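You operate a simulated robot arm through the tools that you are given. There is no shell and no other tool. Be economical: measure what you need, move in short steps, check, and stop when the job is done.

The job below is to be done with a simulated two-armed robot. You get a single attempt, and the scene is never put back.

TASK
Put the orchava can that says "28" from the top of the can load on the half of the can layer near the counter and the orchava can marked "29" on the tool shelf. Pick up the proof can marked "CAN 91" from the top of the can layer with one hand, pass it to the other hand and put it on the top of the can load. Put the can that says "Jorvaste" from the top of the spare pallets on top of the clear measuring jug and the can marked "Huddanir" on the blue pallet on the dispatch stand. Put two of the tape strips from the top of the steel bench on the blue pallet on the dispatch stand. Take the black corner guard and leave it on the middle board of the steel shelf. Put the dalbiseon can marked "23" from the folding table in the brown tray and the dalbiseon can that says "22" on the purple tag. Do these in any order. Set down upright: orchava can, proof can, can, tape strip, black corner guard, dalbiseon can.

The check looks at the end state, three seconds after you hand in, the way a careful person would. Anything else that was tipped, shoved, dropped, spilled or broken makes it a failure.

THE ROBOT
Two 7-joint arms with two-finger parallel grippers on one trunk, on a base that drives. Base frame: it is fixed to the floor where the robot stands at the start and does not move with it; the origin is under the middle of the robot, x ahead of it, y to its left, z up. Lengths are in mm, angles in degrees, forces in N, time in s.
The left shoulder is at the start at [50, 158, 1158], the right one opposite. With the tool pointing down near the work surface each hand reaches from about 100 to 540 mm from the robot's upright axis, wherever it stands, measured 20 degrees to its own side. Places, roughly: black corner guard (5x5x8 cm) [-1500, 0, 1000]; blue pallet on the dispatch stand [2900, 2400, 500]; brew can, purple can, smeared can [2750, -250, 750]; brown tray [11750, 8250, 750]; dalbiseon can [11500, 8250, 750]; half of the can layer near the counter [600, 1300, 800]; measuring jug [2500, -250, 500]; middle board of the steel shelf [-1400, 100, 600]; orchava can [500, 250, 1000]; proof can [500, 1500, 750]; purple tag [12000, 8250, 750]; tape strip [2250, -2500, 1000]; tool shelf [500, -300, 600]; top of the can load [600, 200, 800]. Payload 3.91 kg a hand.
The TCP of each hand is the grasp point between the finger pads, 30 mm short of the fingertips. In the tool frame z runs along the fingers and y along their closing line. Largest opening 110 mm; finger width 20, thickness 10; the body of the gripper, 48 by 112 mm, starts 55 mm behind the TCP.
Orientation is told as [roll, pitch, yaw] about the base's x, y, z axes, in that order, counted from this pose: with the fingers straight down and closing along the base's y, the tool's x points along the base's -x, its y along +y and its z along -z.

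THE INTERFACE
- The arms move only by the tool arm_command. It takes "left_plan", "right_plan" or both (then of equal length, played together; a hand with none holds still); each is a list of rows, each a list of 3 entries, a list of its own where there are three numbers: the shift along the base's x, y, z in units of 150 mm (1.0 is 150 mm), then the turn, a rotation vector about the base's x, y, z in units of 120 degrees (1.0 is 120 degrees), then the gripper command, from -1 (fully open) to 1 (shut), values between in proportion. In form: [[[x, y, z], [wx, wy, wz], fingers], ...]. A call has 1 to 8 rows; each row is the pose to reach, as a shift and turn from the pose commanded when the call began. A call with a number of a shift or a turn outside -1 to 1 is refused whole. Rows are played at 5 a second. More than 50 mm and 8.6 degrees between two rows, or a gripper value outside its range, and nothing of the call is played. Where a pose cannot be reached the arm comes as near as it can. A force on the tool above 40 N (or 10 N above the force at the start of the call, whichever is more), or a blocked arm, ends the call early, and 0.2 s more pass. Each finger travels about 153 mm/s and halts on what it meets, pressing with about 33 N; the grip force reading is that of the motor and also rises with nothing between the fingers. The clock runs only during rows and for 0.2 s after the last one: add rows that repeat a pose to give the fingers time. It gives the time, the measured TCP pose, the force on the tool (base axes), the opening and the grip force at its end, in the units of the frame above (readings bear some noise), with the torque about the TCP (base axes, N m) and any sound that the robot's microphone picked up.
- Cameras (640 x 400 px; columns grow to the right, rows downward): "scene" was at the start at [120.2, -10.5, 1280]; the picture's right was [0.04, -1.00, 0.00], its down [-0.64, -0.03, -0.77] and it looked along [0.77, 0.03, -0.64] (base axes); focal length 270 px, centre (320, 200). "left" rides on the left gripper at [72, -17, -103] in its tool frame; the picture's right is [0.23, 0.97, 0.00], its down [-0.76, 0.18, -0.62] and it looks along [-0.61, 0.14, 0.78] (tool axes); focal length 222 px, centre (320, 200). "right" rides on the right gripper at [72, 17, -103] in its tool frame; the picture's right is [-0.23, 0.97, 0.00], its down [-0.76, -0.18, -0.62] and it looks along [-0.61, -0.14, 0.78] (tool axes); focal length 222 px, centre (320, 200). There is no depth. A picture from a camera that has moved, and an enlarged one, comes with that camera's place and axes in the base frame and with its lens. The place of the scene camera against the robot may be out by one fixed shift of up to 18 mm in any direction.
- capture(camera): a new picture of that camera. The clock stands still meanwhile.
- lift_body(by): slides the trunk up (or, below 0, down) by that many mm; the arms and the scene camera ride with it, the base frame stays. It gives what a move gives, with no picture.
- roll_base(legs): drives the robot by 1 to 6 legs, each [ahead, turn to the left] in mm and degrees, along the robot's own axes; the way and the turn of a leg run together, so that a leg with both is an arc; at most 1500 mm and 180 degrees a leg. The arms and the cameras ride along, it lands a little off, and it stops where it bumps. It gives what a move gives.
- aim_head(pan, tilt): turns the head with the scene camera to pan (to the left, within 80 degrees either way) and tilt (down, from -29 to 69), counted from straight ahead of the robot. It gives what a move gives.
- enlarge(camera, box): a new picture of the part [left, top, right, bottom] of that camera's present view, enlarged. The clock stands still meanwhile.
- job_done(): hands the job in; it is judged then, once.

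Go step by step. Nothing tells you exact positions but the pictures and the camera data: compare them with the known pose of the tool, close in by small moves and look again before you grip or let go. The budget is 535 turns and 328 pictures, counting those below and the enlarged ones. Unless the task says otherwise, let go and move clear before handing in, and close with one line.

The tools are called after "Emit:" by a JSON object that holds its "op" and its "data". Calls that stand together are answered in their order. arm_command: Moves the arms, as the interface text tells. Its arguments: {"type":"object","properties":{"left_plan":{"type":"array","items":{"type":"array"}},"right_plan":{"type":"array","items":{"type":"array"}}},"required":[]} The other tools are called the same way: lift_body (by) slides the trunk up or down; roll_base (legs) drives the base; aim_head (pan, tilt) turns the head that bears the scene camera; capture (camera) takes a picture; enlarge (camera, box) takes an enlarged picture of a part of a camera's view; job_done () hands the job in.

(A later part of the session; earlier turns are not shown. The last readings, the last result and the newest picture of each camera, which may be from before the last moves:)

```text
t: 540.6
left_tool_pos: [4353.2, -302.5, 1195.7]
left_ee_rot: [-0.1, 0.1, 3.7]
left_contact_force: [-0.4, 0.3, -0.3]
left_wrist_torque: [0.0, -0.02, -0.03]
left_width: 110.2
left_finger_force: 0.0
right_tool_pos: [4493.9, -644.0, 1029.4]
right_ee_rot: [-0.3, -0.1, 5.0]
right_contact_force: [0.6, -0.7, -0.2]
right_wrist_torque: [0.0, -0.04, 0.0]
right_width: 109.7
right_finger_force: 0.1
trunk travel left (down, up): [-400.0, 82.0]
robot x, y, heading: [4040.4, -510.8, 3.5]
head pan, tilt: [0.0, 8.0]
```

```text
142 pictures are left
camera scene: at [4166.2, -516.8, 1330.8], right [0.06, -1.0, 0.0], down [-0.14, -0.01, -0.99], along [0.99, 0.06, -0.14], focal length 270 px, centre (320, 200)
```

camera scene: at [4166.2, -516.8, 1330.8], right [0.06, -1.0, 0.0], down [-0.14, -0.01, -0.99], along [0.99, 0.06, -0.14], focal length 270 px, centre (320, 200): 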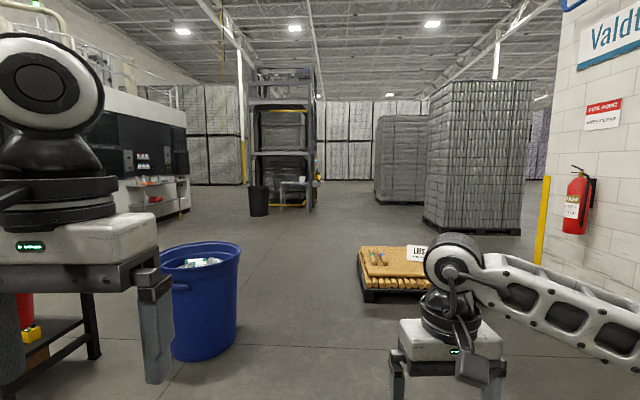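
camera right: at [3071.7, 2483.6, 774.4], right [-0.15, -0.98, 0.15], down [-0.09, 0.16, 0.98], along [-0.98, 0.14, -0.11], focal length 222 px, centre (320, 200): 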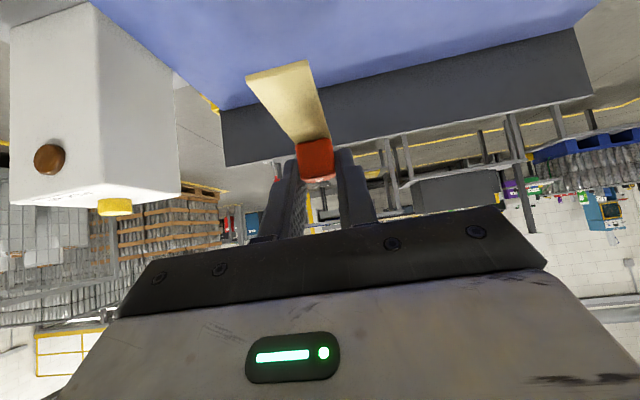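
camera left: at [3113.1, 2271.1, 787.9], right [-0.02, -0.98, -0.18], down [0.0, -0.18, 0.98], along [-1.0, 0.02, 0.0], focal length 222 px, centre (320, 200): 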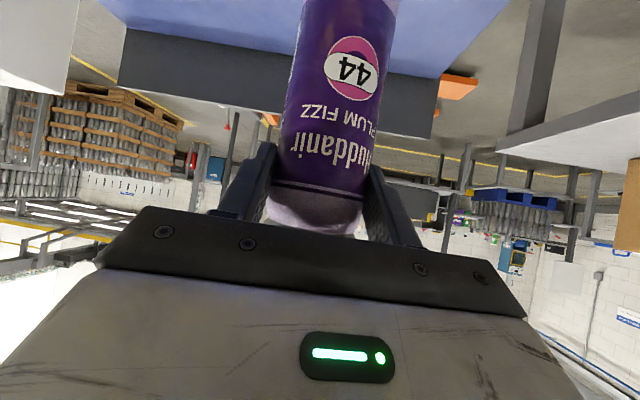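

Emit:
{"op": "roll_base", "data": {"legs": [[1500, 0], [1500, 0]]}}

Emit:
{"op": "aim_head", "data": {"pan": 55, "tilt": 5}}

Emit:
{"op": "capture", "data": {"camera": "scene"}}

Emit:
{"op": "aim_head", "data": {"pan": 5, "tilt": 5}}

Emit:
{"op": "capture", "data": {"camera": "scene"}}

```text
t: 554.9
left_tool_pos: [7301.7, -24.2, 1194.8]
left_ee_rot: [-0.1, 0.0, 6.0]
left_contact_force: [-0.7, -0.3, -0.1]
left_wrist_torque: [-0.02, 0.0, -0.03]
left_width: 110.0
left_finger_force: 0.1
right_tool_pos: [7455.0, -361.8, 1028.6]
right_ee_rot: [-0.2, 0.0, 7.5]
right_contact_force: [0.2, 1.0, -0.2]
right_wrist_torque: [0.01, -0.01, -0.02]
right_width: 109.9
right_finger_force: 0.1
trunk travel left (down, up): [-400.0, 82.0]
robot x, y, heading: [6992.8, -245.1, 6.0]
head pan, tilt: [0.0, 8.0]
```

```text
t: 556.1
left_tool_pos: [7300.5, -25.8, 1195.1]
left_ee_rot: [-0.1, 0.2, 6.1]
left_contact_force: [0.1, 0.3, -0.5]
left_wrist_torque: [-0.02, -0.01, 0.01]
left_width: 110.2
left_finger_force: 0.0
right_tool_pos: [7455.6, -362.9, 1028.8]
right_ee_rot: [-0.2, 0.1, 7.4]
right_contact_force: [0.1, 0.3, 0.1]
right_wrist_torque: [0.05, -0.02, 0.0]
right_width: 110.0
right_finger_force: 0.1
trunk travel left (down, up): [-400.0, 82.0]
robot x, y, heading: [6997.7, -246.2, 5.9]
head pan, tilt: [55.0, 5.0]
```

```text
141 pictures are left
camera scene: at [7073.7, -177.1, 1335.7], right [0.87, -0.49, 0.0], down [-0.04, -0.08, -1.0], along [0.48, 0.87, -0.09], focal length 270 px, centre (320, 200)
```

scene: 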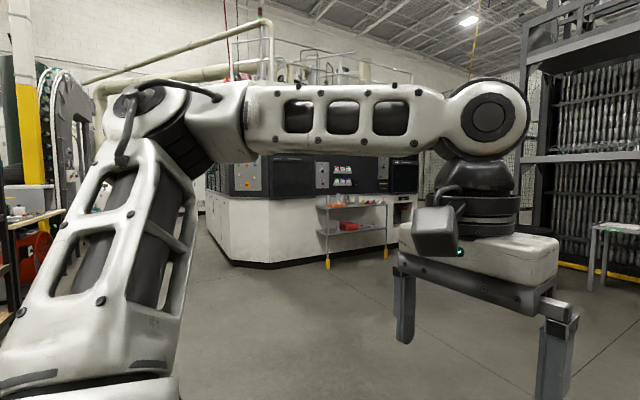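

```text
t: 557.3
left_tool_pos: [7300.8, -25.8, 1196.0]
left_ee_rot: [-0.1, 0.2, 6.1]
left_contact_force: [-0.2, 0.6, 0.2]
left_wrist_torque: [0.0, 0.02, 0.0]
left_width: 109.9
left_finger_force: 0.1
right_tool_pos: [7455.7, -363.2, 1028.6]
right_ee_rot: [-0.1, 0.0, 7.5]
right_contact_force: [-0.4, 0.2, -0.2]
right_wrist_torque: [0.01, 0.0, 0.02]
right_width: 109.9
right_finger_force: 0.1
trunk travel left (down, up): [-400.0, 82.0]
robot x, y, heading: [6994.7, -251.1, 6.1]
head pan, tilt: [5.0, 5.0]
```

```text
140 pictures are left
camera scene: at [7119.2, -239.8, 1335.7], right [0.19, -0.98, 0.0], down [-0.09, -0.02, -1.0], along [0.98, 0.19, -0.09], focal length 270 px, centre (320, 200)
```

scene: 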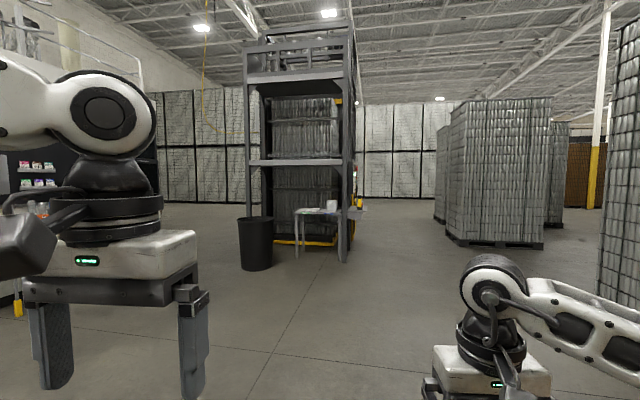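

I'll head toward the gap between the machine and the rack and look again.

Emit:
{"op": "roll_base", "data": {"legs": [[0, 27], [1400, 0], [1100, 0]]}}

Emit:
{"op": "aim_head", "data": {"pan": 25, "tilt": 5}}

Emit:
{"op": "capture", "data": {"camera": "scene"}}

```text
t: 571.0
left_tool_pos: [9282.6, 1473.7, 1195.9]
left_ee_rot: [-0.1, 0.1, 33.4]
left_contact_force: [-0.5, 0.7, -0.5]
left_wrist_torque: [-0.02, 0.01, 0.01]
left_width: 110.0
left_finger_force: 0.1
right_tool_pos: [9575.9, 1243.7, 1028.5]
right_ee_rot: [-0.1, -0.1, 34.6]
right_contact_force: [0.5, 0.5, 0.5]
right_wrist_torque: [0.02, -0.02, 0.02]
right_width: 110.1
right_finger_force: 0.1
trunk travel left (down, up): [-400.0, 82.0]
robot x, y, heading: [9112.2, 1133.5, 33.1]
head pan, tilt: [5.0, 5.0]
```

```text
t: 571.9
left_tool_pos: [9283.6, 1473.5, 1195.6]
left_ee_rot: [-0.1, 0.1, 33.4]
left_contact_force: [-0.3, 0.4, -0.3]
left_wrist_torque: [0.03, 0.04, -0.01]
left_width: 110.0
left_finger_force: 0.2
right_tool_pos: [9576.7, 1245.6, 1029.5]
right_ee_rot: [-0.2, 0.0, 34.8]
right_contact_force: [0.2, 0.5, 0.3]
right_wrist_torque: [0.02, 0.01, -0.02]
right_width: 110.0
right_finger_force: 0.0
trunk travel left (down, up): [-400.0, 82.0]
robot x, y, heading: [9114.3, 1133.7, 33.0]
head pan, tilt: [25.0, 5.0]
```

```text
139 pictures are left
camera scene: at [9190.5, 1221.3, 1335.7], right [0.85, -0.53, 0.0], down [-0.05, -0.07, -1.0], along [0.53, 0.85, -0.09], focal length 270 px, centre (320, 200)
```

scene: 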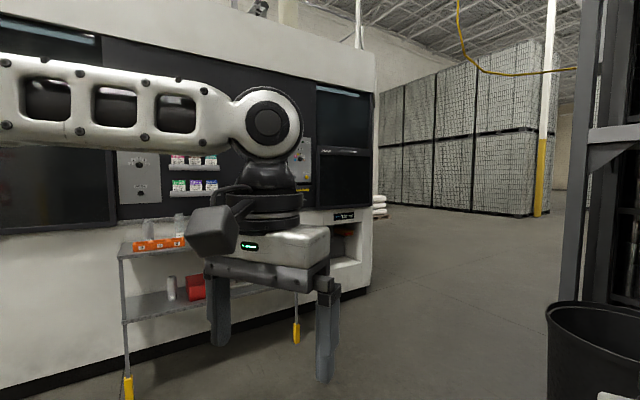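

Emit:
{"op": "roll_base", "data": {"legs": [[1400, 0]]}}

Emit:
{"op": "aim_head", "data": {"pan": 30, "tilt": 8}}

Emit:
{"op": "capture", "data": {"camera": "scene"}}

Emit:
{"op": "aim_head", "data": {"pan": -10, "tilt": 8}}

Emit:
{"op": "capture", "data": {"camera": "scene"}}

```text
t: 578.9
left_tool_pos: [10454.7, 2252.5, 1196.3]
left_ee_rot: [-0.1, 0.2, 33.9]
left_contact_force: [-0.7, -0.3, -0.5]
left_wrist_torque: [-0.03, -0.03, 0.04]
left_width: 109.9
left_finger_force: 0.1
right_tool_pos: [10748.2, 2025.8, 1030.0]
right_ee_rot: [-0.1, 0.1, 35.3]
right_contact_force: [-0.8, -0.8, 0.3]
right_wrist_torque: [-0.02, 0.01, 0.01]
right_width: 110.0
right_finger_force: 0.2
trunk travel left (down, up): [-400.0, 82.0]
robot x, y, heading: [10285.9, 1911.2, 33.7]
head pan, tilt: [25.0, 5.0]
```

```text
t: 579.5
left_tool_pos: [10453.7, 2252.1, 1195.8]
left_ee_rot: [-0.2, 0.1, 33.9]
left_contact_force: [0.8, -0.4, 0.1]
left_wrist_torque: [-0.01, 0.02, -0.02]
left_width: 109.9
left_finger_force: 0.0
right_tool_pos: [10749.2, 2025.8, 1029.6]
right_ee_rot: [-0.2, -0.1, 35.4]
right_contact_force: [0.2, -0.2, 0.0]
right_wrist_torque: [0.0, 0.02, -0.01]
right_width: 110.0
right_finger_force: 0.0
trunk travel left (down, up): [-400.0, 82.0]
robot x, y, heading: [10287.5, 1912.1, 33.8]
head pan, tilt: [30.0, 8.0]
```

```text
138 pictures are left
camera scene: at [10356.3, 2003.5, 1330.9], right [0.9, -0.44, 0.0], down [-0.06, -0.12, -0.99], along [0.44, 0.89, -0.14], focal length 270 px, centre (320, 200)
```

scene: 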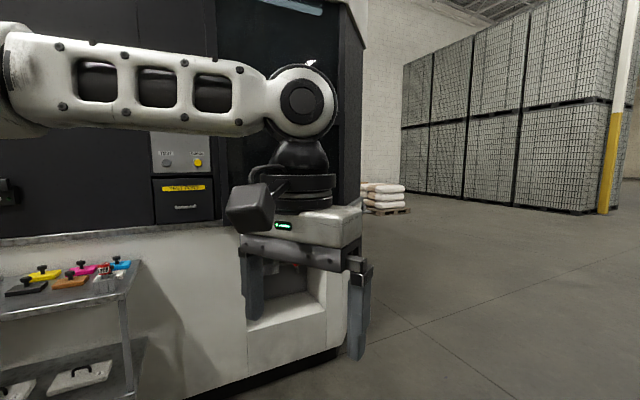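

```text
t: 580.6
left_tool_pos: [10455.4, 2252.5, 1196.1]
left_ee_rot: [-0.1, 0.1, 33.9]
left_contact_force: [-0.5, -0.7, -0.4]
left_wrist_torque: [0.01, 0.0, -0.01]
left_width: 110.0
left_finger_force: 0.0
right_tool_pos: [10748.8, 2026.2, 1028.9]
right_ee_rot: [-0.2, 0.0, 35.3]
right_contact_force: [1.0, 0.2, 0.6]
right_wrist_torque: [0.04, -0.02, -0.01]
right_width: 109.8
right_finger_force: 0.1
trunk travel left (down, up): [-400.0, 82.0]
robot x, y, heading: [10287.5, 1912.1, 33.7]
head pan, tilt: [-10.0, 8.0]
```

```text
137 pictures are left
camera scene: at [10400.1, 1957.9, 1330.8], right [0.4, -0.91, 0.0], down [-0.13, -0.06, -0.99], along [0.91, 0.4, -0.14], focal length 270 px, centre (320, 200)
```

scene: 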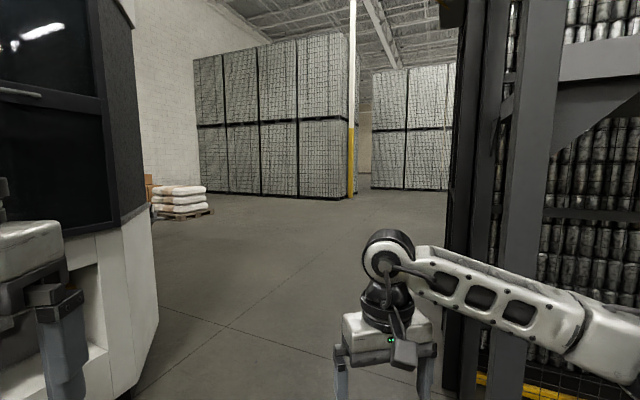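

The gap is wide. I'll go to about (12500, 3500) beyond the machine's corner, then look north.

Emit:
{"op": "roll_base", "data": {"legs": [[0, 1], [1400, 0], [1300, 0], [0, 55]]}}

Emit:
{"op": "aim_head", "data": {"pan": 0, "tilt": 8}}

Emit:
{"op": "capture", "data": {"camera": "scene"}}

Emit:
{"op": "aim_head", "data": {"pan": 35, "tilt": 8}}

Emit:
{"op": "capture", "data": {"camera": "scene"}}

```text
t: 596.6
left_tool_pos: [12311.6, 3841.3, 1194.7]
left_ee_rot: [-0.2, 0.0, 90.2]
left_contact_force: [0.0, 0.6, -0.6]
left_wrist_torque: [-0.01, -0.01, 0.01]
left_width: 110.1
left_finger_force: 0.2
right_tool_pos: [12663.0, 3960.7, 1029.0]
right_ee_rot: [-0.1, 0.1, 91.6]
right_contact_force: [0.3, 1.0, 0.4]
right_wrist_torque: [0.03, 0.02, 0.0]
right_width: 109.9
right_finger_force: 0.0
trunk travel left (down, up): [-400.0, 82.0]
robot x, y, heading: [12502.7, 3514.3, 90.2]
head pan, tilt: [-10.0, 8.0]
```

```text
t: 597.4
left_tool_pos: [12311.3, 3840.8, 1195.4]
left_ee_rot: [-0.1, 0.2, 90.1]
left_contact_force: [0.4, 0.5, -0.3]
left_wrist_torque: [-0.02, 0.0, -0.02]
left_width: 110.0
left_finger_force: 0.1
right_tool_pos: [12663.3, 3960.9, 1028.9]
right_ee_rot: [-0.2, 0.0, 91.6]
right_contact_force: [0.0, -0.4, 0.0]
right_wrist_torque: [0.02, -0.01, 0.01]
right_width: 109.8
right_finger_force: 0.0
trunk travel left (down, up): [-400.0, 82.0]
robot x, y, heading: [12502.4, 3513.8, 90.0]
head pan, tilt: [0.0, 8.0]
```

```text
136 pictures are left
camera scene: at [12496.2, 3631.7, 1330.8], right [1.0, 0.0, 0.0], down [0.0, -0.14, -0.99], along [0.0, 0.99, -0.14], focal length 270 px, centre (320, 200)
```

scene: 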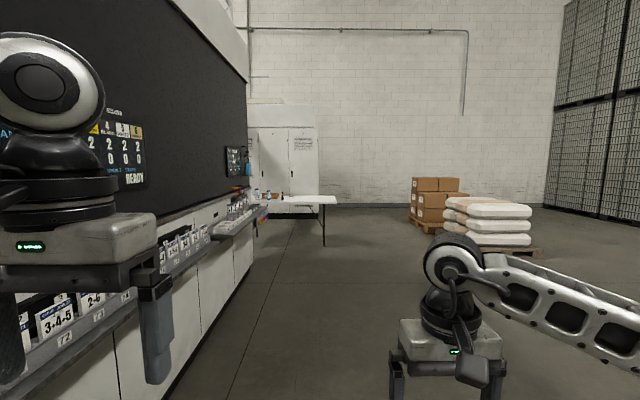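

```text
t: 598.4
left_tool_pos: [12311.4, 3840.7, 1196.5]
left_ee_rot: [0.0, 0.0, 90.2]
left_contact_force: [0.7, -0.1, -0.1]
left_wrist_torque: [0.03, 0.0, 0.03]
left_width: 110.0
left_finger_force: 0.1
right_tool_pos: [12663.2, 3960.2, 1029.4]
right_ee_rot: [-0.2, 0.0, 91.6]
right_contact_force: [-1.2, -0.3, 0.0]
right_wrist_torque: [-0.02, 0.0, -0.05]
right_width: 110.0
right_finger_force: 0.1
trunk travel left (down, up): [-400.0, 82.0]
robot x, y, heading: [12501.8, 3515.4, 90.0]
head pan, tilt: [35.0, 8.0]
```

```text
135 pictures are left
camera scene: at [12443.1, 3615.0, 1330.8], right [0.82, 0.57, 0.0], down [0.08, -0.11, -0.99], along [-0.57, 0.81, -0.14], focal length 270 px, centre (320, 200)
```

scene: 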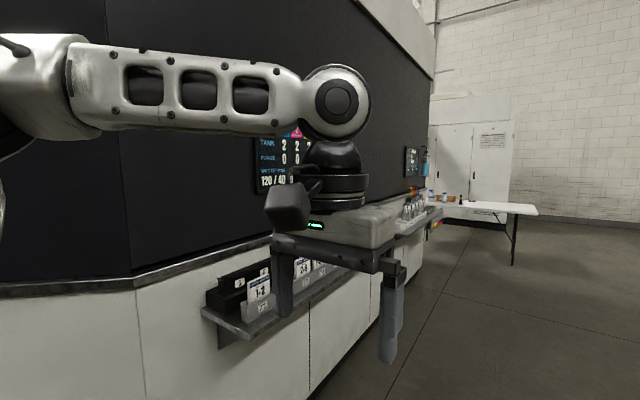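

The white folding table is ahead. I'll drive up to it.

Emit:
{"op": "roll_base", "data": {"legs": [[1500, 0], [1500, 0], [300, 0]]}}

Emit:
{"op": "aim_head", "data": {"pan": 25, "tilt": 20}}

Emit:
{"op": "capture", "data": {"camera": "scene"}}

```text
t: 614.3
left_tool_pos: [12337.7, 7107.7, 1194.3]
left_ee_rot: [0.0, 0.1, 89.9]
left_contact_force: [0.2, 0.4, -0.3]
left_wrist_torque: [-0.04, 0.01, -0.01]
left_width: 109.9
left_finger_force: 0.1
right_tool_pos: [12689.3, 7224.0, 1028.9]
right_ee_rot: [-0.2, -0.1, 91.3]
right_contact_force: [-0.4, 1.3, 0.3]
right_wrist_torque: [0.01, 0.0, 0.0]
right_width: 110.1
right_finger_force: 0.0
trunk travel left (down, up): [-400.0, 82.0]
robot x, y, heading: [12519.7, 6776.3, 89.6]
head pan, tilt: [35.0, 8.0]
```

```text
t: 615.1
left_tool_pos: [12337.2, 7107.0, 1195.2]
left_ee_rot: [0.0, 0.1, 89.8]
left_contact_force: [0.0, 0.7, 1.4]
left_wrist_torque: [-0.04, 0.03, -0.01]
left_width: 109.9
left_finger_force: 0.1
right_tool_pos: [12689.1, 7223.7, 1029.4]
right_ee_rot: [-0.2, 0.0, 91.2]
right_contact_force: [-0.2, -0.8, 0.2]
right_wrist_torque: [0.01, 0.0, 0.01]
right_width: 110.0
right_finger_force: 0.0
trunk travel left (down, up): [-400.0, 82.0]
robot x, y, heading: [12525.9, 6777.2, 89.6]
head pan, tilt: [25.0, 20.0]
```

```text
134 pictures are left
camera scene: at [12481.0, 6888.3, 1311.4], right [0.91, 0.42, 0.0], down [0.14, -0.31, -0.94], along [-0.39, 0.85, -0.34], focal length 270 px, centre (320, 200)
```

scene: 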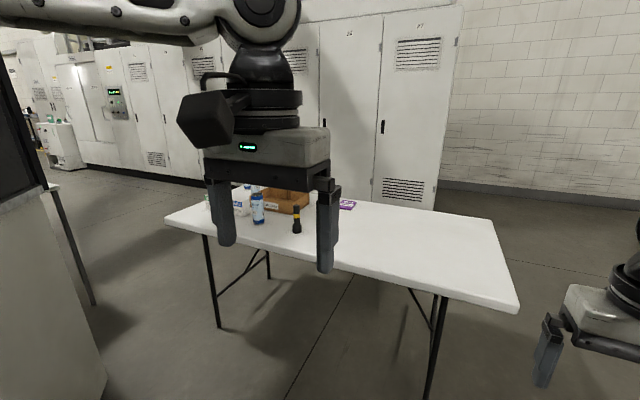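

The objects are on the table's left half. I'll move to about (11850, 7250), facing it.

Emit:
{"op": "roll_base", "data": {"legs": [[0, 55], [800, 0], [0, -55]]}}

Emit:
{"op": "aim_head", "data": {"pan": 0, "tilt": 30}}

Emit:
{"op": "capture", "data": {"camera": "scene"}}

```text
t: 621.5
left_tool_pos: [11551.2, 7279.9, 1211.3]
left_ee_rot: [3.6, -2.5, 143.7]
left_contact_force: [0.1, 0.5, 0.7]
left_wrist_torque: [0.02, -0.02, 0.05]
left_width: 110.0
left_finger_force: 0.0
right_tool_pos: [11652.5, 7628.0, 1030.8]
right_ee_rot: [1.1, -0.8, 145.6]
right_contact_force: [0.0, 1.0, 0.6]
right_wrist_torque: [0.0, -0.01, 0.01]
right_width: 109.9
right_finger_force: 0.0
trunk travel left (down, up): [-400.0, 82.0]
robot x, y, heading: [11907.8, 7233.3, 144.5]
head pan, tilt: [25.0, 20.0]
stopped in leg 2: the robot was blocked; the commanded pose is now the measured one
```

```text
t: 622.4
left_tool_pos: [11553.3, 7280.6, 1210.9]
left_ee_rot: [3.6, -2.4, 143.6]
left_contact_force: [0.5, -0.9, 0.5]
left_wrist_torque: [-0.01, 0.01, -0.02]
left_width: 110.2
left_finger_force: 0.0
right_tool_pos: [11654.6, 7629.4, 1030.9]
right_ee_rot: [1.2, -0.9, 145.6]
right_contact_force: [0.1, 0.4, -0.1]
right_wrist_torque: [0.0, 0.02, 0.03]
right_width: 109.7
right_finger_force: 0.1
trunk travel left (down, up): [-400.0, 82.0]
robot x, y, heading: [11900.7, 7229.6, 144.3]
head pan, tilt: [0.0, 30.0]
```

```text
133 pictures are left
camera scene: at [11820.0, 7304.2, 1296.2], right [0.58, 0.81, -0.02], down [0.38, -0.3, -0.87], along [-0.72, 0.5, -0.49], focal length 270 px, centre (320, 200)
```

scene: 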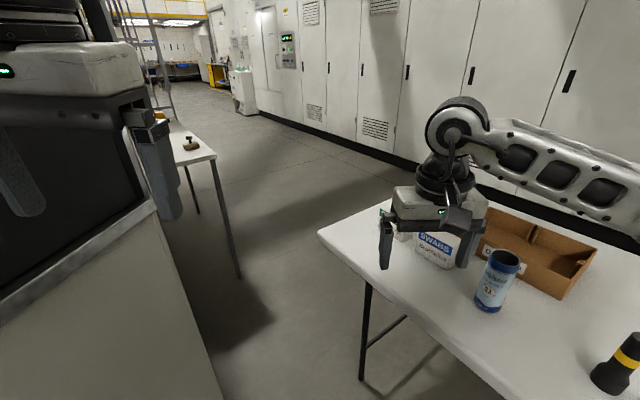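

The left arm touched the machine's end panel. I'll back up and turn to face the table.

Emit:
{"op": "roll_base", "data": {"legs": [[-150, 0], [0, -54]]}}

Emit:
{"op": "aim_head", "data": {"pan": 15, "tilt": 35}}

Emit:
{"op": "capture", "data": {"camera": "scene"}}

```text
t: 626.1
left_tool_pos: [11831.2, 7466.9, 1202.5]
left_ee_rot: [1.5, -1.2, 90.4]
left_contact_force: [-0.4, -0.3, -0.2]
left_wrist_torque: [-0.02, 0.0, 0.0]
left_width: 109.9
left_finger_force: 0.0
right_tool_pos: [12178.0, 7591.9, 1030.0]
right_ee_rot: [-0.2, 0.0, 92.2]
right_contact_force: [-0.2, 0.2, 0.3]
right_wrist_torque: [-0.02, 0.02, 0.02]
right_width: 110.2
right_finger_force: 0.1
trunk travel left (down, up): [-400.0, 82.0]
robot x, y, heading: [12027.4, 7142.7, 90.9]
head pan, tilt: [0.0, 30.0]
```

```text
t: 626.9
left_tool_pos: [11833.6, 7467.9, 1201.2]
left_ee_rot: [1.5, -1.2, 90.4]
left_contact_force: [0.3, 0.0, -0.3]
left_wrist_torque: [0.01, 0.0, -0.01]
left_width: 109.8
left_finger_force: 0.0
right_tool_pos: [12180.1, 7591.0, 1030.0]
right_ee_rot: [-0.2, 0.0, 92.1]
right_contact_force: [0.4, -0.1, 1.4]
right_wrist_torque: [-0.01, 0.01, -0.01]
right_width: 110.1
right_finger_force: 0.1
trunk travel left (down, up): [-400.0, 82.0]
robot x, y, heading: [12028.3, 7144.9, 91.0]
head pan, tilt: [15.0, 35.0]
```

```text
132 pictures are left
camera scene: at [11996.7, 7253.5, 1287.5], right [0.96, 0.27, 0.0], down [0.16, -0.55, -0.82], along [-0.22, 0.79, -0.57], focal length 270 px, centre (320, 200)
```

scene: 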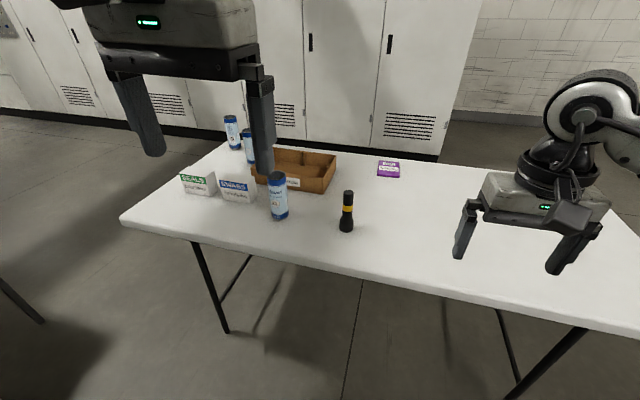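

Emit:
{"op": "enlarge", "data": {"camera": "scene", "box": [170, 100, 420, 240]}}

```text
2.56 times, centred on (295, 170) of scene
camera zoom: at [11996.7, 7253.5, 1287.5], right [0.96, 0.27, 0.0], down [0.16, -0.55, -0.82], along [-0.22, 0.79, -0.57], focal length 692 px, centre (384, 277)
```

zoom: 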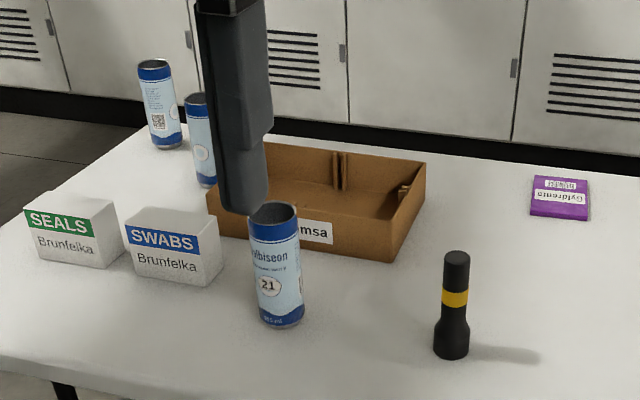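

Cans 22 and 23 are the two at the back-left, by the table's far edge. The north side has free floor, so I'll drive round the table's right end and face it from behind.

Emit:
{"op": "roll_base", "data": {"legs": [[-100, 0], [0, -91], [1300, 0], [0, 90], [1500, 0], [480, 0]]}}

Emit:
{"op": "aim_head", "data": {"pan": 60, "tilt": 20}}

Emit:
{"op": "capture", "data": {"camera": "scene"}}

```text
t: 651.1
left_tool_pos: [13093.1, 9363.2, 1202.2]
left_ee_rot: [1.5, -1.2, 89.8]
left_contact_force: [0.3, 0.4, -0.1]
left_wrist_torque: [-0.04, 0.0, 0.01]
left_width: 110.2
left_finger_force: 0.1
right_tool_pos: [13442.0, 9484.4, 1028.9]
right_ee_rot: [-0.2, 0.0, 91.7]
right_contact_force: [0.5, 0.2, 0.9]
right_wrist_torque: [0.02, 0.01, -0.02]
right_width: 109.9
right_finger_force: 0.0
trunk travel left (down, up): [-400.0, 82.0]
robot x, y, heading: [13284.9, 9037.1, 90.5]
head pan, tilt: [15.0, 35.0]
```

```text
t: 652.2
left_tool_pos: [13094.0, 9362.9, 1200.8]
left_ee_rot: [1.5, -1.2, 89.9]
left_contact_force: [0.3, -0.1, -0.2]
left_wrist_torque: [0.02, 0.01, -0.03]
left_width: 110.1
left_finger_force: 0.1
right_tool_pos: [13441.4, 9482.9, 1028.2]
right_ee_rot: [-0.2, 0.0, 91.7]
right_contact_force: [-0.1, 0.4, -0.3]
right_wrist_torque: [0.0, -0.01, 0.0]
right_width: 110.2
right_finger_force: 0.1
trunk travel left (down, up): [-400.0, 82.0]
robot x, y, heading: [13284.3, 9033.7, 90.2]
head pan, tilt: [60.0, 20.0]
```

```text
130 pictures are left
camera scene: at [13198.5, 9109.4, 1311.3], right [0.5, 0.87, 0.0], down [0.3, -0.17, -0.94], along [-0.82, 0.47, -0.34], focal length 270 px, centre (320, 200)
```

scene: 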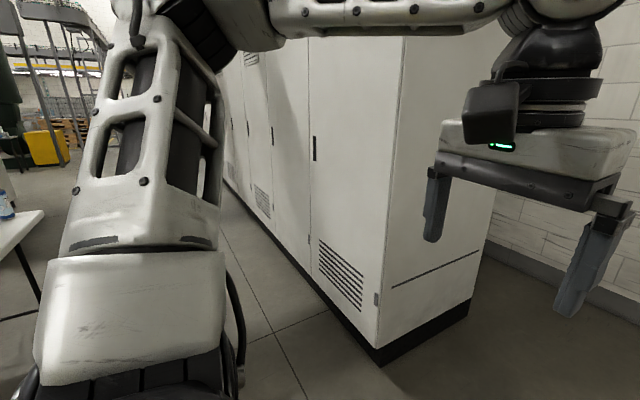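

Emit:
{"op": "roll_base", "data": {"legs": [[0, 90], [1400, 0], [0, 90]]}}

Emit:
{"op": "aim_head", "data": {"pan": 0, "tilt": 40}}

Emit:
{"op": "capture", "data": {"camera": "scene"}}

```text
t: 666.9
left_tool_pos: [12080.6, 8700.6, 1202.2]
left_ee_rot: [1.6, -1.2, -89.1]
left_contact_force: [0.3, 0.5, -0.4]
left_wrist_torque: [0.02, -0.07, -0.02]
left_width: 109.9
left_finger_force: 0.1
right_tool_pos: [11735.7, 8573.8, 1029.6]
right_ee_rot: [-0.3, 0.1, -87.3]
right_contact_force: [-1.0, -0.1, 0.6]
right_wrist_torque: [0.03, -0.01, 0.03]
right_width: 109.7
right_finger_force: 0.2
trunk travel left (down, up): [-400.0, 82.0]
robot x, y, heading: [11882.1, 9024.2, -88.4]
head pan, tilt: [60.0, 20.0]
```

```text
t: 668.2
left_tool_pos: [12081.0, 8701.0, 1200.5]
left_ee_rot: [1.5, -1.1, -89.1]
left_contact_force: [0.1, 0.5, 0.5]
left_wrist_torque: [0.01, 0.02, 0.01]
left_width: 110.1
left_finger_force: 0.0
right_tool_pos: [11735.9, 8574.3, 1029.8]
right_ee_rot: [-0.2, 0.0, -87.3]
right_contact_force: [-0.4, -0.4, 0.0]
right_wrist_torque: [0.0, -0.02, 0.02]
right_width: 110.0
right_finger_force: 0.2
trunk travel left (down, up): [-400.0, 82.0]
robot x, y, heading: [11884.6, 9020.3, -88.6]
head pan, tilt: [0.0, 40.0]
```

```text
129 pictures are left
camera scene: at [11882.7, 8884.6, 1279.9], right [-1.0, -0.02, 0.0], down [-0.02, 0.64, -0.77], along [0.02, -0.77, -0.64], focal length 270 px, centre (320, 200)
```

scene: 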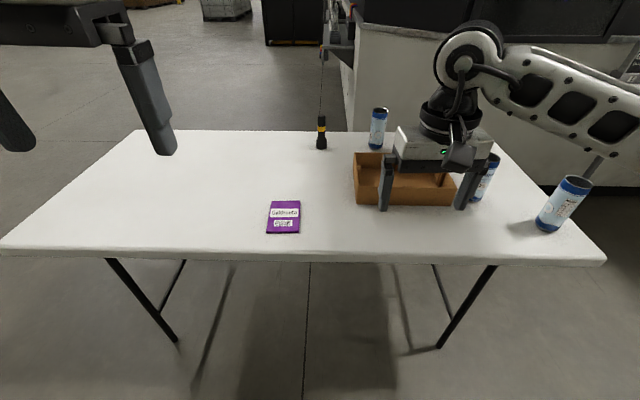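

Emit:
{"op": "enlarge", "data": {"camera": "scene", "box": [440, 130, 620, 260]}}

Emit:
{"op": "capture", "data": {"camera": "right"}}

```text
3.08 times, centred on (530, 195) of scene
camera zoom: at [11882.7, 8884.6, 1279.9], right [-1.0, -0.02, 0.0], down [-0.02, 0.64, -0.77], along [0.02, -0.77, -0.64], focal length 832 px, centre (-326, 215)
```

zoom: 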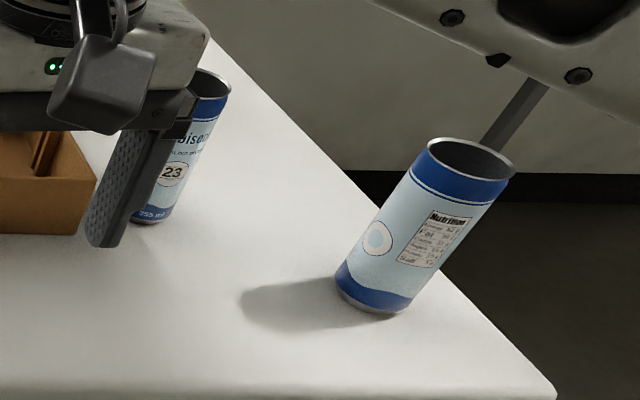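

```text
127 pictures are left
camera right: at [11749.9, 8647.4, 1133.1], right [0.98, -0.18, 0.0], down [-0.14, -0.77, 0.62], along [-0.12, -0.61, -0.78], focal length 222 px, centre (320, 200)
```

right: 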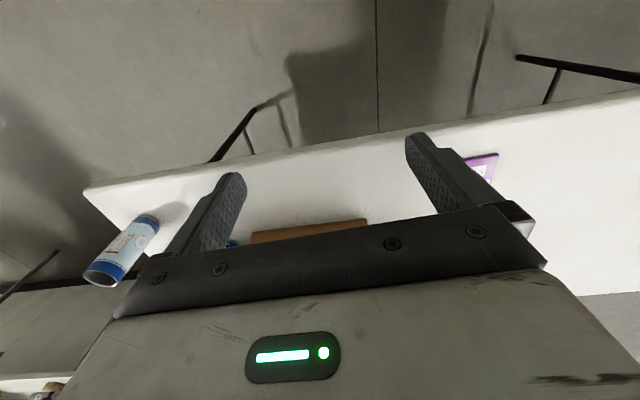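

Can B at about (11405, 8200) reads 23, so can A at about (11270, 8322) should be 22. I'll reposition to take 23 with the right hand.

Emit:
{"op": "roll_base", "data": {"legs": [[0, -90], [235, 0], [0, 89], [200, 0]]}}

Emit:
{"op": "arm_command", "data": {"right_plan": [[[-0.2, 0, -0.05], [-0.065, 0, 0], -0.6], [[-0.4, 0, -0.1], [-0.13, 0, 0], -0.6], [[-0.6, -0.05, -0.1], [-0.19, 0, 0], -0.6], [[-0.7, -0.15, -0.1], [-0.25, 0, 0], -0.6]]}}

Emit:
{"op": "capture", "data": {"camera": "right"}}

Emit:
{"op": "capture", "data": {"camera": "scene"}}

```text
t: 678.7
left_tool_pos: [11847.0, 8492.9, 1200.9]
left_ee_rot: [1.6, -1.2, -89.7]
left_contact_force: [0.8, -0.5, -0.4]
left_wrist_torque: [-0.01, 0.03, 0.03]
left_width: 110.0
left_finger_force: 0.1
right_tool_pos: [11499.6, 8370.3, 1028.2]
right_ee_rot: [-0.3, 0.0, -88.0]
right_contact_force: [0.4, -1.1, -0.5]
right_wrist_torque: [0.0, 0.03, 0.04]
right_width: 110.2
right_finger_force: 0.0
trunk travel left (down, up): [-400.0, 82.0]
robot x, y, heading: [11652.7, 8818.0, -89.2]
head pan, tilt: [0.0, 40.0]
```

```text
t: 679.7
left_tool_pos: [11846.6, 8493.8, 1201.6]
left_ee_rot: [1.7, -1.3, -89.7]
left_contact_force: [-0.5, -0.2, -0.2]
left_wrist_torque: [0.02, -0.02, -0.03]
left_width: 109.9
left_finger_force: 0.1
right_tool_pos: [11395.2, 8348.9, 1015.3]
right_ee_rot: [-1.5, -30.2, -87.6]
right_contact_force: [-0.6, -0.2, -0.1]
right_wrist_torque: [0.0, 0.0, 0.03]
right_width: 87.9
right_finger_force: 0.0
trunk travel left (down, up): [-400.0, 82.0]
robot x, y, heading: [11653.5, 8819.8, -89.2]
head pan, tilt: [0.0, 40.0]
```

```text
126 pictures are left
camera right: at [11409.8, 8464.4, 1068.2], right [0.98, -0.17, 0.09], down [-0.15, -0.35, 0.93], along [-0.12, -0.92, -0.37], focal length 222 px, centre (320, 200)
```

right: 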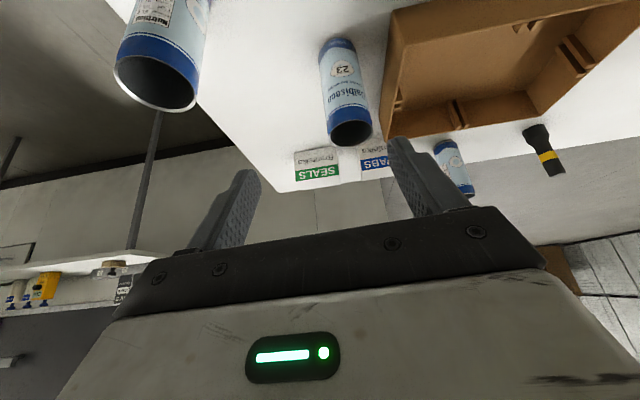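

```text
125 pictures are left
camera scene: at [11650.2, 8680.1, 1279.9], right [-1.0, -0.01, 0.0], down [-0.01, 0.64, -0.77], along [0.01, -0.77, -0.64], focal length 270 px, centre (320, 200)
```

scene: 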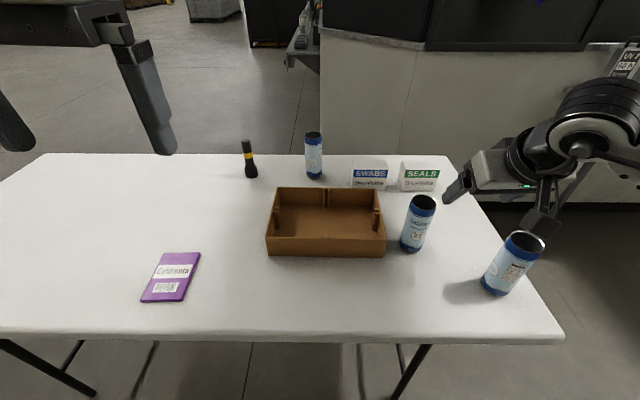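

Emit:
{"op": "arm_command", "data": {"right_plan": [[[0.08, -0.25, -0.1], [0, 0, 0], -0.6], [[0.16, -0.5, -0.25], [0, 0, 0], -0.6], [[0.2, -0.68, -0.45], [0, 0, 0], -0.6]]}}

Emit:
{"op": "capture", "data": {"camera": "right"}}

```text
t: 680.5
left_tool_pos: [11846.7, 8493.8, 1201.1]
left_ee_rot: [1.6, -1.2, -89.7]
left_contact_force: [-0.3, 0.1, -0.5]
left_wrist_torque: [0.04, 0.0, -0.01]
left_width: 109.9
left_finger_force: 0.1
right_tool_pos: [11426.8, 8246.4, 947.9]
right_ee_rot: [-1.4, -30.0, -87.6]
right_contact_force: [0.3, 1.0, -0.3]
right_wrist_torque: [0.03, -0.02, -0.01]
right_width: 88.0
right_finger_force: 0.1
trunk travel left (down, up): [-400.0, 82.0]
robot x, y, heading: [11652.4, 8817.3, -89.3]
head pan, tilt: [0.0, 40.0]
```

```text
124 pictures are left
camera right: at [11440.5, 8361.8, 1001.3], right [0.98, -0.17, 0.09], down [-0.15, -0.35, 0.92], along [-0.12, -0.92, -0.37], focal length 222 px, centre (320, 200)
```

right: 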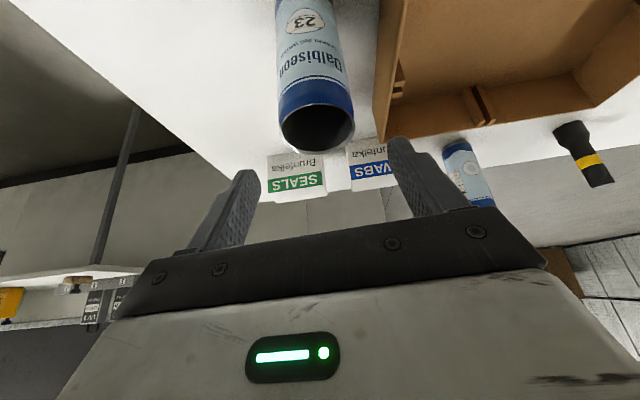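

Emit:
{"op": "arm_command", "data": {"right_plan": [[[0, -0.05, -0.25], [0, 0, 0], -0.6], [[0, -0.12, -0.45], [0, 0, 0], -0.6], [[0, -0.12, -0.59], [0, 0, 0], -0.6]]}}

Emit:
{"op": "capture", "data": {"camera": "right"}}

```text
t: 681.3
left_tool_pos: [11846.7, 8494.7, 1200.5]
left_ee_rot: [1.5, -1.2, -89.8]
left_contact_force: [0.3, 0.2, -0.1]
left_wrist_torque: [-0.02, -0.04, 0.01]
left_width: 110.1
left_finger_force: 0.1
right_tool_pos: [11425.0, 8228.8, 856.9]
right_ee_rot: [-1.4, -30.1, -87.8]
right_contact_force: [0.2, 0.0, -0.5]
right_wrist_torque: [0.0, 0.0, -0.04]
right_width: 88.0
right_finger_force: 0.1
trunk travel left (down, up): [-400.0, 82.0]
robot x, y, heading: [11656.9, 8821.2, -89.3]
head pan, tilt: [0.0, 40.0]
```

```text
123 pictures are left
camera right: at [11440.3, 8343.9, 910.8], right [0.98, -0.17, 0.09], down [-0.15, -0.35, 0.92], along [-0.12, -0.92, -0.37], focal length 222 px, centre (320, 200)
```

right: 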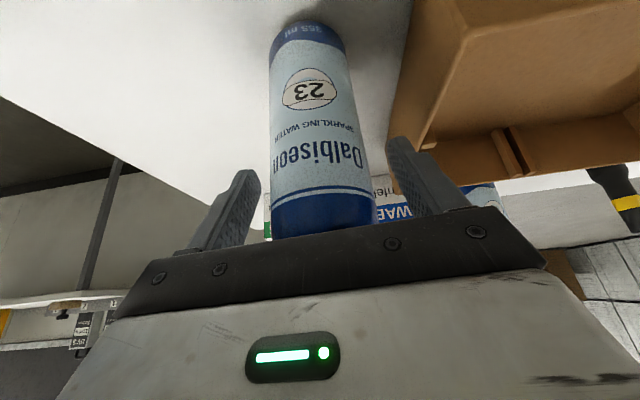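

Emit:
{"op": "arm_command", "data": {"right_plan": [[[0, 0, 0], [0, 0, 0], 0.2], [[0, 0, 0], [0, 0, 0], 1], [[0, 0, 0], [0, 0, 0], 1], [[0, 0, 0], [0, 0, 0], 1], [[0, 0, 0.3], [0, 0, 0], 1], [[0, 0, 0.6], [0, 0, 0], 1], [[0, 0.1, 0.85], [0, 0, 0], 1], [[0, 0.3, 1.0], [0, 0, 0], 1]]}}

Emit:
{"op": "capture", "data": {"camera": "scene"}}

```text
t: 683.1
left_tool_pos: [11847.1, 8493.9, 1201.3]
left_ee_rot: [1.5, -1.3, -89.8]
left_contact_force: [0.1, 0.8, 0.6]
left_wrist_torque: [0.01, 0.0, 0.01]
left_width: 110.0
left_finger_force: 0.0
right_tool_pos: [11424.5, 8273.2, 1009.2]
right_ee_rot: [-1.5, -30.0, -87.8]
right_contact_force: [0.6, -0.1, -1.1]
right_wrist_torque: [-0.01, 0.05, 0.0]
right_width: 58.7
right_finger_force: 33.0
trunk travel left (down, up): [-400.0, 82.0]
robot x, y, heading: [11648.5, 8820.2, -89.2]
head pan, tilt: [0.0, 40.0]
```

```text
122 pictures are left
camera scene: at [11650.3, 8680.5, 1279.9], right [-1.0, -0.01, 0.0], down [-0.01, 0.64, -0.77], along [0.01, -0.77, -0.64], focal length 270 px, centre (320, 200)
```

scene: 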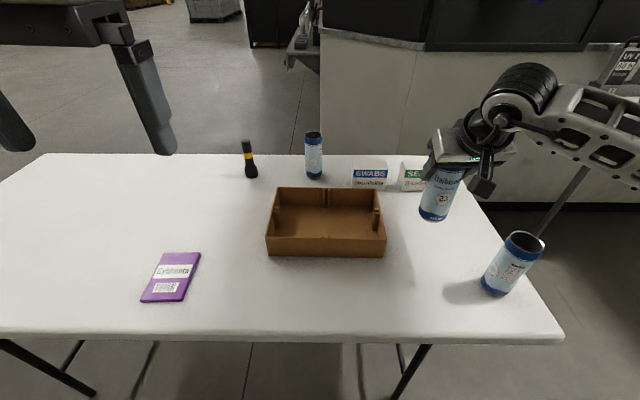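

Can 23 is in the right hand. I'll shift the robot to the left (+x) so the tray is at the right hand's good reach.

Emit:
{"op": "roll_base", "data": {"legs": [[-60, 0], [0, 90], [250, 0], [0, -90], [110, 0]]}}

Emit:
{"op": "capture", "data": {"camera": "scene"}}

Emit:
{"op": "capture", "data": {"camera": "right"}}

```text
t: 693.9
left_tool_pos: [12088.1, 8434.1, 1200.6]
left_ee_rot: [1.6, -1.2, -91.0]
left_contact_force: [0.6, -0.5, -0.2]
left_wrist_torque: [0.02, -0.01, -0.01]
left_width: 110.0
left_finger_force: 0.0
right_tool_pos: [11661.7, 8222.3, 1008.4]
right_ee_rot: [-1.4, -29.9, -88.9]
right_contact_force: [-0.3, -0.1, -0.6]
right_wrist_torque: [0.0, 0.02, 0.01]
right_width: 57.0
right_finger_force: 32.5
trunk travel left (down, up): [-400.0, 82.0]
robot x, y, heading: [11904.4, 8769.0, -90.6]
head pan, tilt: [0.0, 40.0]
```

```text
121 pictures are left
camera scene: at [11895.9, 8624.5, 1279.8], right [-1.0, 0.01, 0.0], down [0.01, 0.64, -0.77], along [-0.01, -0.77, -0.64], focal length 270 px, centre (320, 200)
```

scene: 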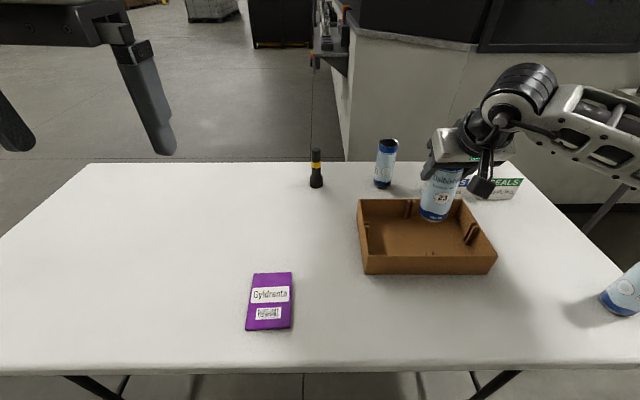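

```text
120 pictures are left
camera right: at [11678.6, 8337.9, 1061.8], right [0.98, -0.19, 0.09], down [-0.16, -0.35, 0.92], along [-0.14, -0.92, -0.37], focal length 222 px, centre (320, 200)
```

right: 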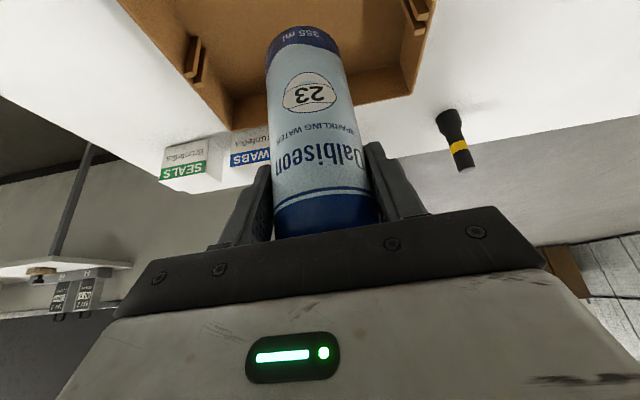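

The tray interior centre is at about (11650, 8145). I'll move over it and then lower.

Emit:
{"op": "arm_command", "data": {"right_plan": [[[-0.03, -0.2, 0], [0, 0, 0], 1], [[-0.06, -0.43, 0], [0, 0, 0], 1]]}}

Emit:
{"op": "lift_body", "data": {"by": -50}}

Emit:
{"op": "capture", "data": {"camera": "scene"}}

Emit:
{"op": "capture", "data": {"camera": "right"}}

```text
t: 694.5
left_tool_pos: [12088.9, 8434.6, 1200.3]
left_ee_rot: [1.6, -1.3, -91.2]
left_contact_force: [1.5, 0.6, -0.3]
left_wrist_torque: [0.03, -0.02, -0.03]
left_width: 109.8
left_finger_force: 0.0
right_tool_pos: [11651.4, 8159.3, 1008.6]
right_ee_rot: [-1.4, -29.9, -88.9]
right_contact_force: [0.2, -0.2, -0.4]
right_wrist_torque: [0.0, 0.0, 0.02]
right_width: 57.4
right_finger_force: 32.8
trunk travel left (down, up): [-400.0, 82.0]
robot x, y, heading: [11901.9, 8761.7, -90.4]
head pan, tilt: [0.0, 40.0]
```

```text
t: 695.4
left_tool_pos: [12088.1, 8435.6, 1150.4]
left_ee_rot: [1.6, -1.3, -90.9]
left_contact_force: [0.0, -0.7, -0.6]
left_wrist_torque: [0.03, 0.0, 0.0]
left_width: 109.9
left_finger_force: 0.0
right_tool_pos: [11651.7, 8159.4, 959.9]
right_ee_rot: [-1.4, -29.9, -88.9]
right_contact_force: [0.3, -0.1, 0.5]
right_wrist_torque: [-0.03, -0.02, 0.0]
right_width: 57.2
right_finger_force: 33.5
trunk travel left (down, up): [-350.0, 132.0]
robot x, y, heading: [11905.1, 8763.9, -90.7]
head pan, tilt: [0.0, 40.0]
```

```text
119 pictures are left
camera scene: at [11895.9, 8625.6, 1229.9], right [-1.0, 0.01, 0.0], down [0.01, 0.64, -0.77], along [-0.01, -0.77, -0.64], focal length 270 px, centre (320, 200)
```

scene: 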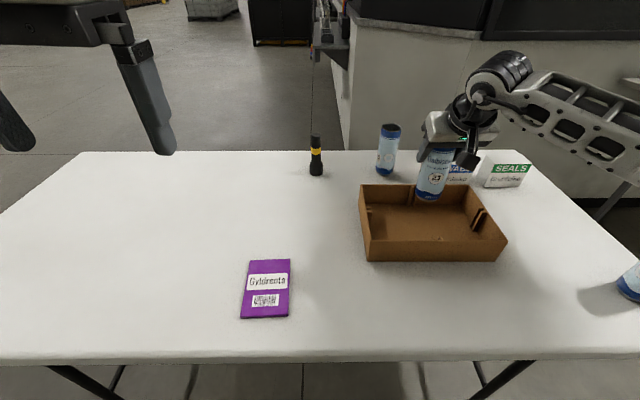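

```text
118 pictures are left
camera right: at [11668.7, 8274.2, 1012.8], right [0.98, -0.19, 0.09], down [-0.16, -0.35, 0.92], along [-0.14, -0.92, -0.37], focal length 222 px, centre (320, 200)
```

right: 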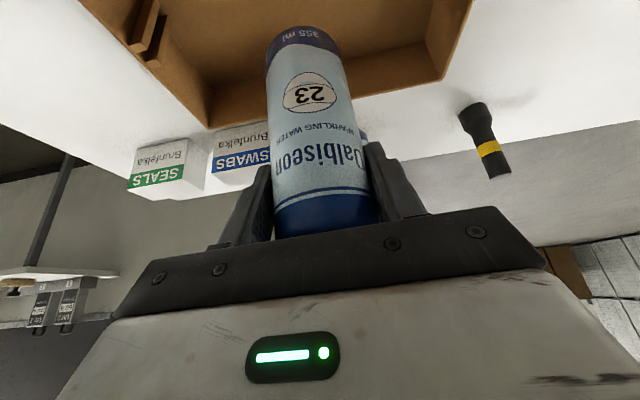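

The can is centred over the tray. Lower further and then touch down slowly.

Emit:
{"op": "lift_body", "data": {"by": -70}}

Emit:
{"op": "arm_command", "data": {"right_plan": [[[0, 0, -0.08], [0, 0, 0], 1], [[0, 0, -0.12], [0, 0, 0], 1], [[0, 0, -0.16], [0, 0, 0], 1], [[0, 0, -0.19], [0, 0, 0], 1], [[0, 0, -0.22], [0, 0, 0], 1], [[0, 0, -0.25], [0, 0, 0], 1], [[0, 0, -0.28], [0, 0, 0], 1]]}}

Emit:
{"op": "capture", "data": {"camera": "scene"}}

```text
t: 696.5
left_tool_pos: [12088.3, 8435.4, 1081.6]
left_ee_rot: [1.6, -1.3, -90.9]
left_contact_force: [0.5, 0.0, -0.7]
left_wrist_torque: [-0.01, 0.03, -0.01]
left_width: 109.9
left_finger_force: 0.0
right_tool_pos: [11651.0, 8159.7, 888.7]
right_ee_rot: [-1.4, -30.0, -88.9]
right_contact_force: [0.1, 0.1, 0.3]
right_wrist_torque: [0.01, 0.01, -0.01]
right_width: 57.3
right_finger_force: 33.3
trunk travel left (down, up): [-280.0, 202.0]
robot x, y, heading: [11899.7, 8764.0, -90.4]
head pan, tilt: [0.0, 40.0]
```

```text
t: 698.1
left_tool_pos: [12088.3, 8437.0, 1082.2]
left_ee_rot: [1.4, -1.4, -91.1]
left_contact_force: [-1.2, 0.5, -0.8]
left_wrist_torque: [0.01, 0.02, 0.01]
left_width: 110.1
left_finger_force: 0.0
right_tool_pos: [11651.5, 8157.3, 854.3]
right_ee_rot: [-1.2, -30.9, -89.2]
right_contact_force: [-3.1, 3.3, 30.1]
right_wrist_torque: [-0.17, -0.04, -0.01]
right_width: 57.4
right_finger_force: 32.7
trunk travel left (down, up): [-280.0, 202.0]
robot x, y, heading: [11904.6, 8766.9, -90.6]
head pan, tilt: [0.0, 40.0]
```

```text
117 pictures are left
camera scene: at [11896.6, 8628.2, 1160.5], right [-1.0, 0.01, 0.0], down [0.01, 0.64, -0.77], along [-0.01, -0.77, -0.64], focal length 270 px, centre (320, 200)
```

scene: 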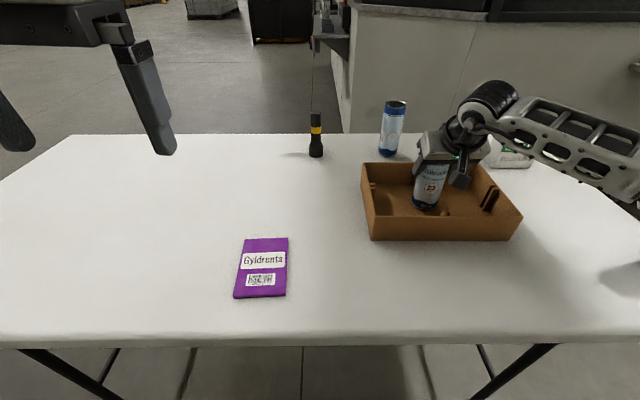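

Emit:
{"op": "arm_command", "data": {"right_plan": [[[0, 0, 0.03], [0, 0, 0], 1], [[0, 0, 0.03], [0, 0, 0], 0.0], [[0, 0, 0.03], [0, 0, 0], -0.5], [[0, 0, 0.03], [0, 0, 0], -0.5], [[0, 0.06, 0.2], [0, 0, 0], -0.5], [[0, 0.15, 0.45], [0, 0, 0], -0.5], [[0, 0.25, 0.7], [0, 0, 0], -0.5], [[0, 0.4, 0.9], [0, 0, 0], -0.5]]}}

Emit:
{"op": "capture", "data": {"camera": "scene"}}

Emit:
{"op": "capture", "data": {"camera": "right"}}

```text
t: 699.9
left_tool_pos: [12088.4, 8436.0, 1080.7]
left_ee_rot: [1.6, -1.4, -91.1]
left_contact_force: [-0.2, 0.3, 0.6]
left_wrist_torque: [-0.03, -0.01, 0.0]
left_width: 110.0
left_finger_force: 0.0
right_tool_pos: [11652.0, 8218.9, 983.0]
right_ee_rot: [-1.3, -29.9, -89.0]
right_contact_force: [0.5, -0.3, 0.0]
right_wrist_torque: [0.0, 0.02, -0.01]
right_width: 82.4
right_finger_force: 0.1
trunk travel left (down, up): [-280.0, 202.0]
robot x, y, heading: [11902.6, 8761.1, -90.7]
head pan, tilt: [0.0, 40.0]
```

```text
116 pictures are left
camera scene: at [11895.9, 8625.6, 1159.9], right [-1.0, 0.01, 0.0], down [0.01, 0.64, -0.77], along [-0.01, -0.77, -0.64], focal length 270 px, centre (320, 200)
```

scene: 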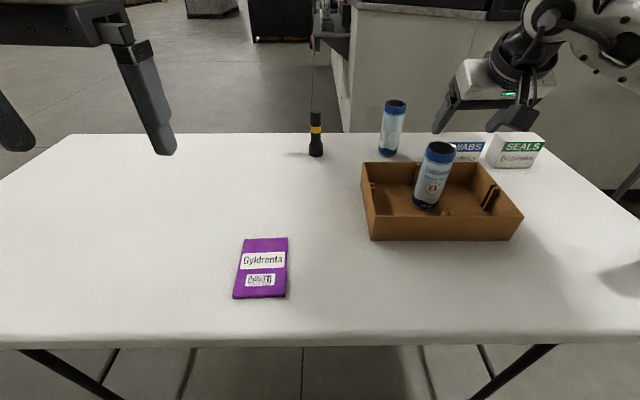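

```text
115 pictures are left
camera right: at [11668.2, 8333.4, 1036.9], right [0.98, -0.19, 0.09], down [-0.16, -0.35, 0.92], along [-0.14, -0.92, -0.37], focal length 222 px, centre (320, 200)
```

right: 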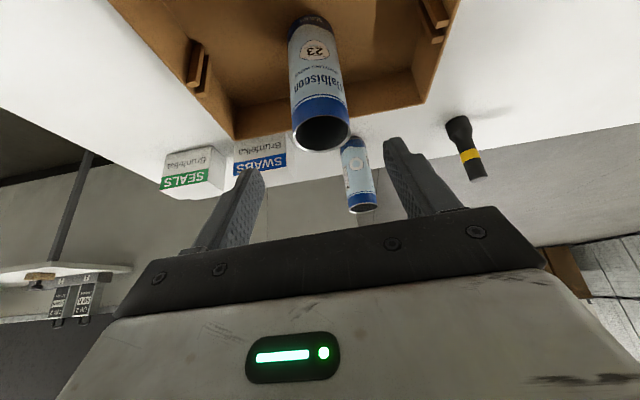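

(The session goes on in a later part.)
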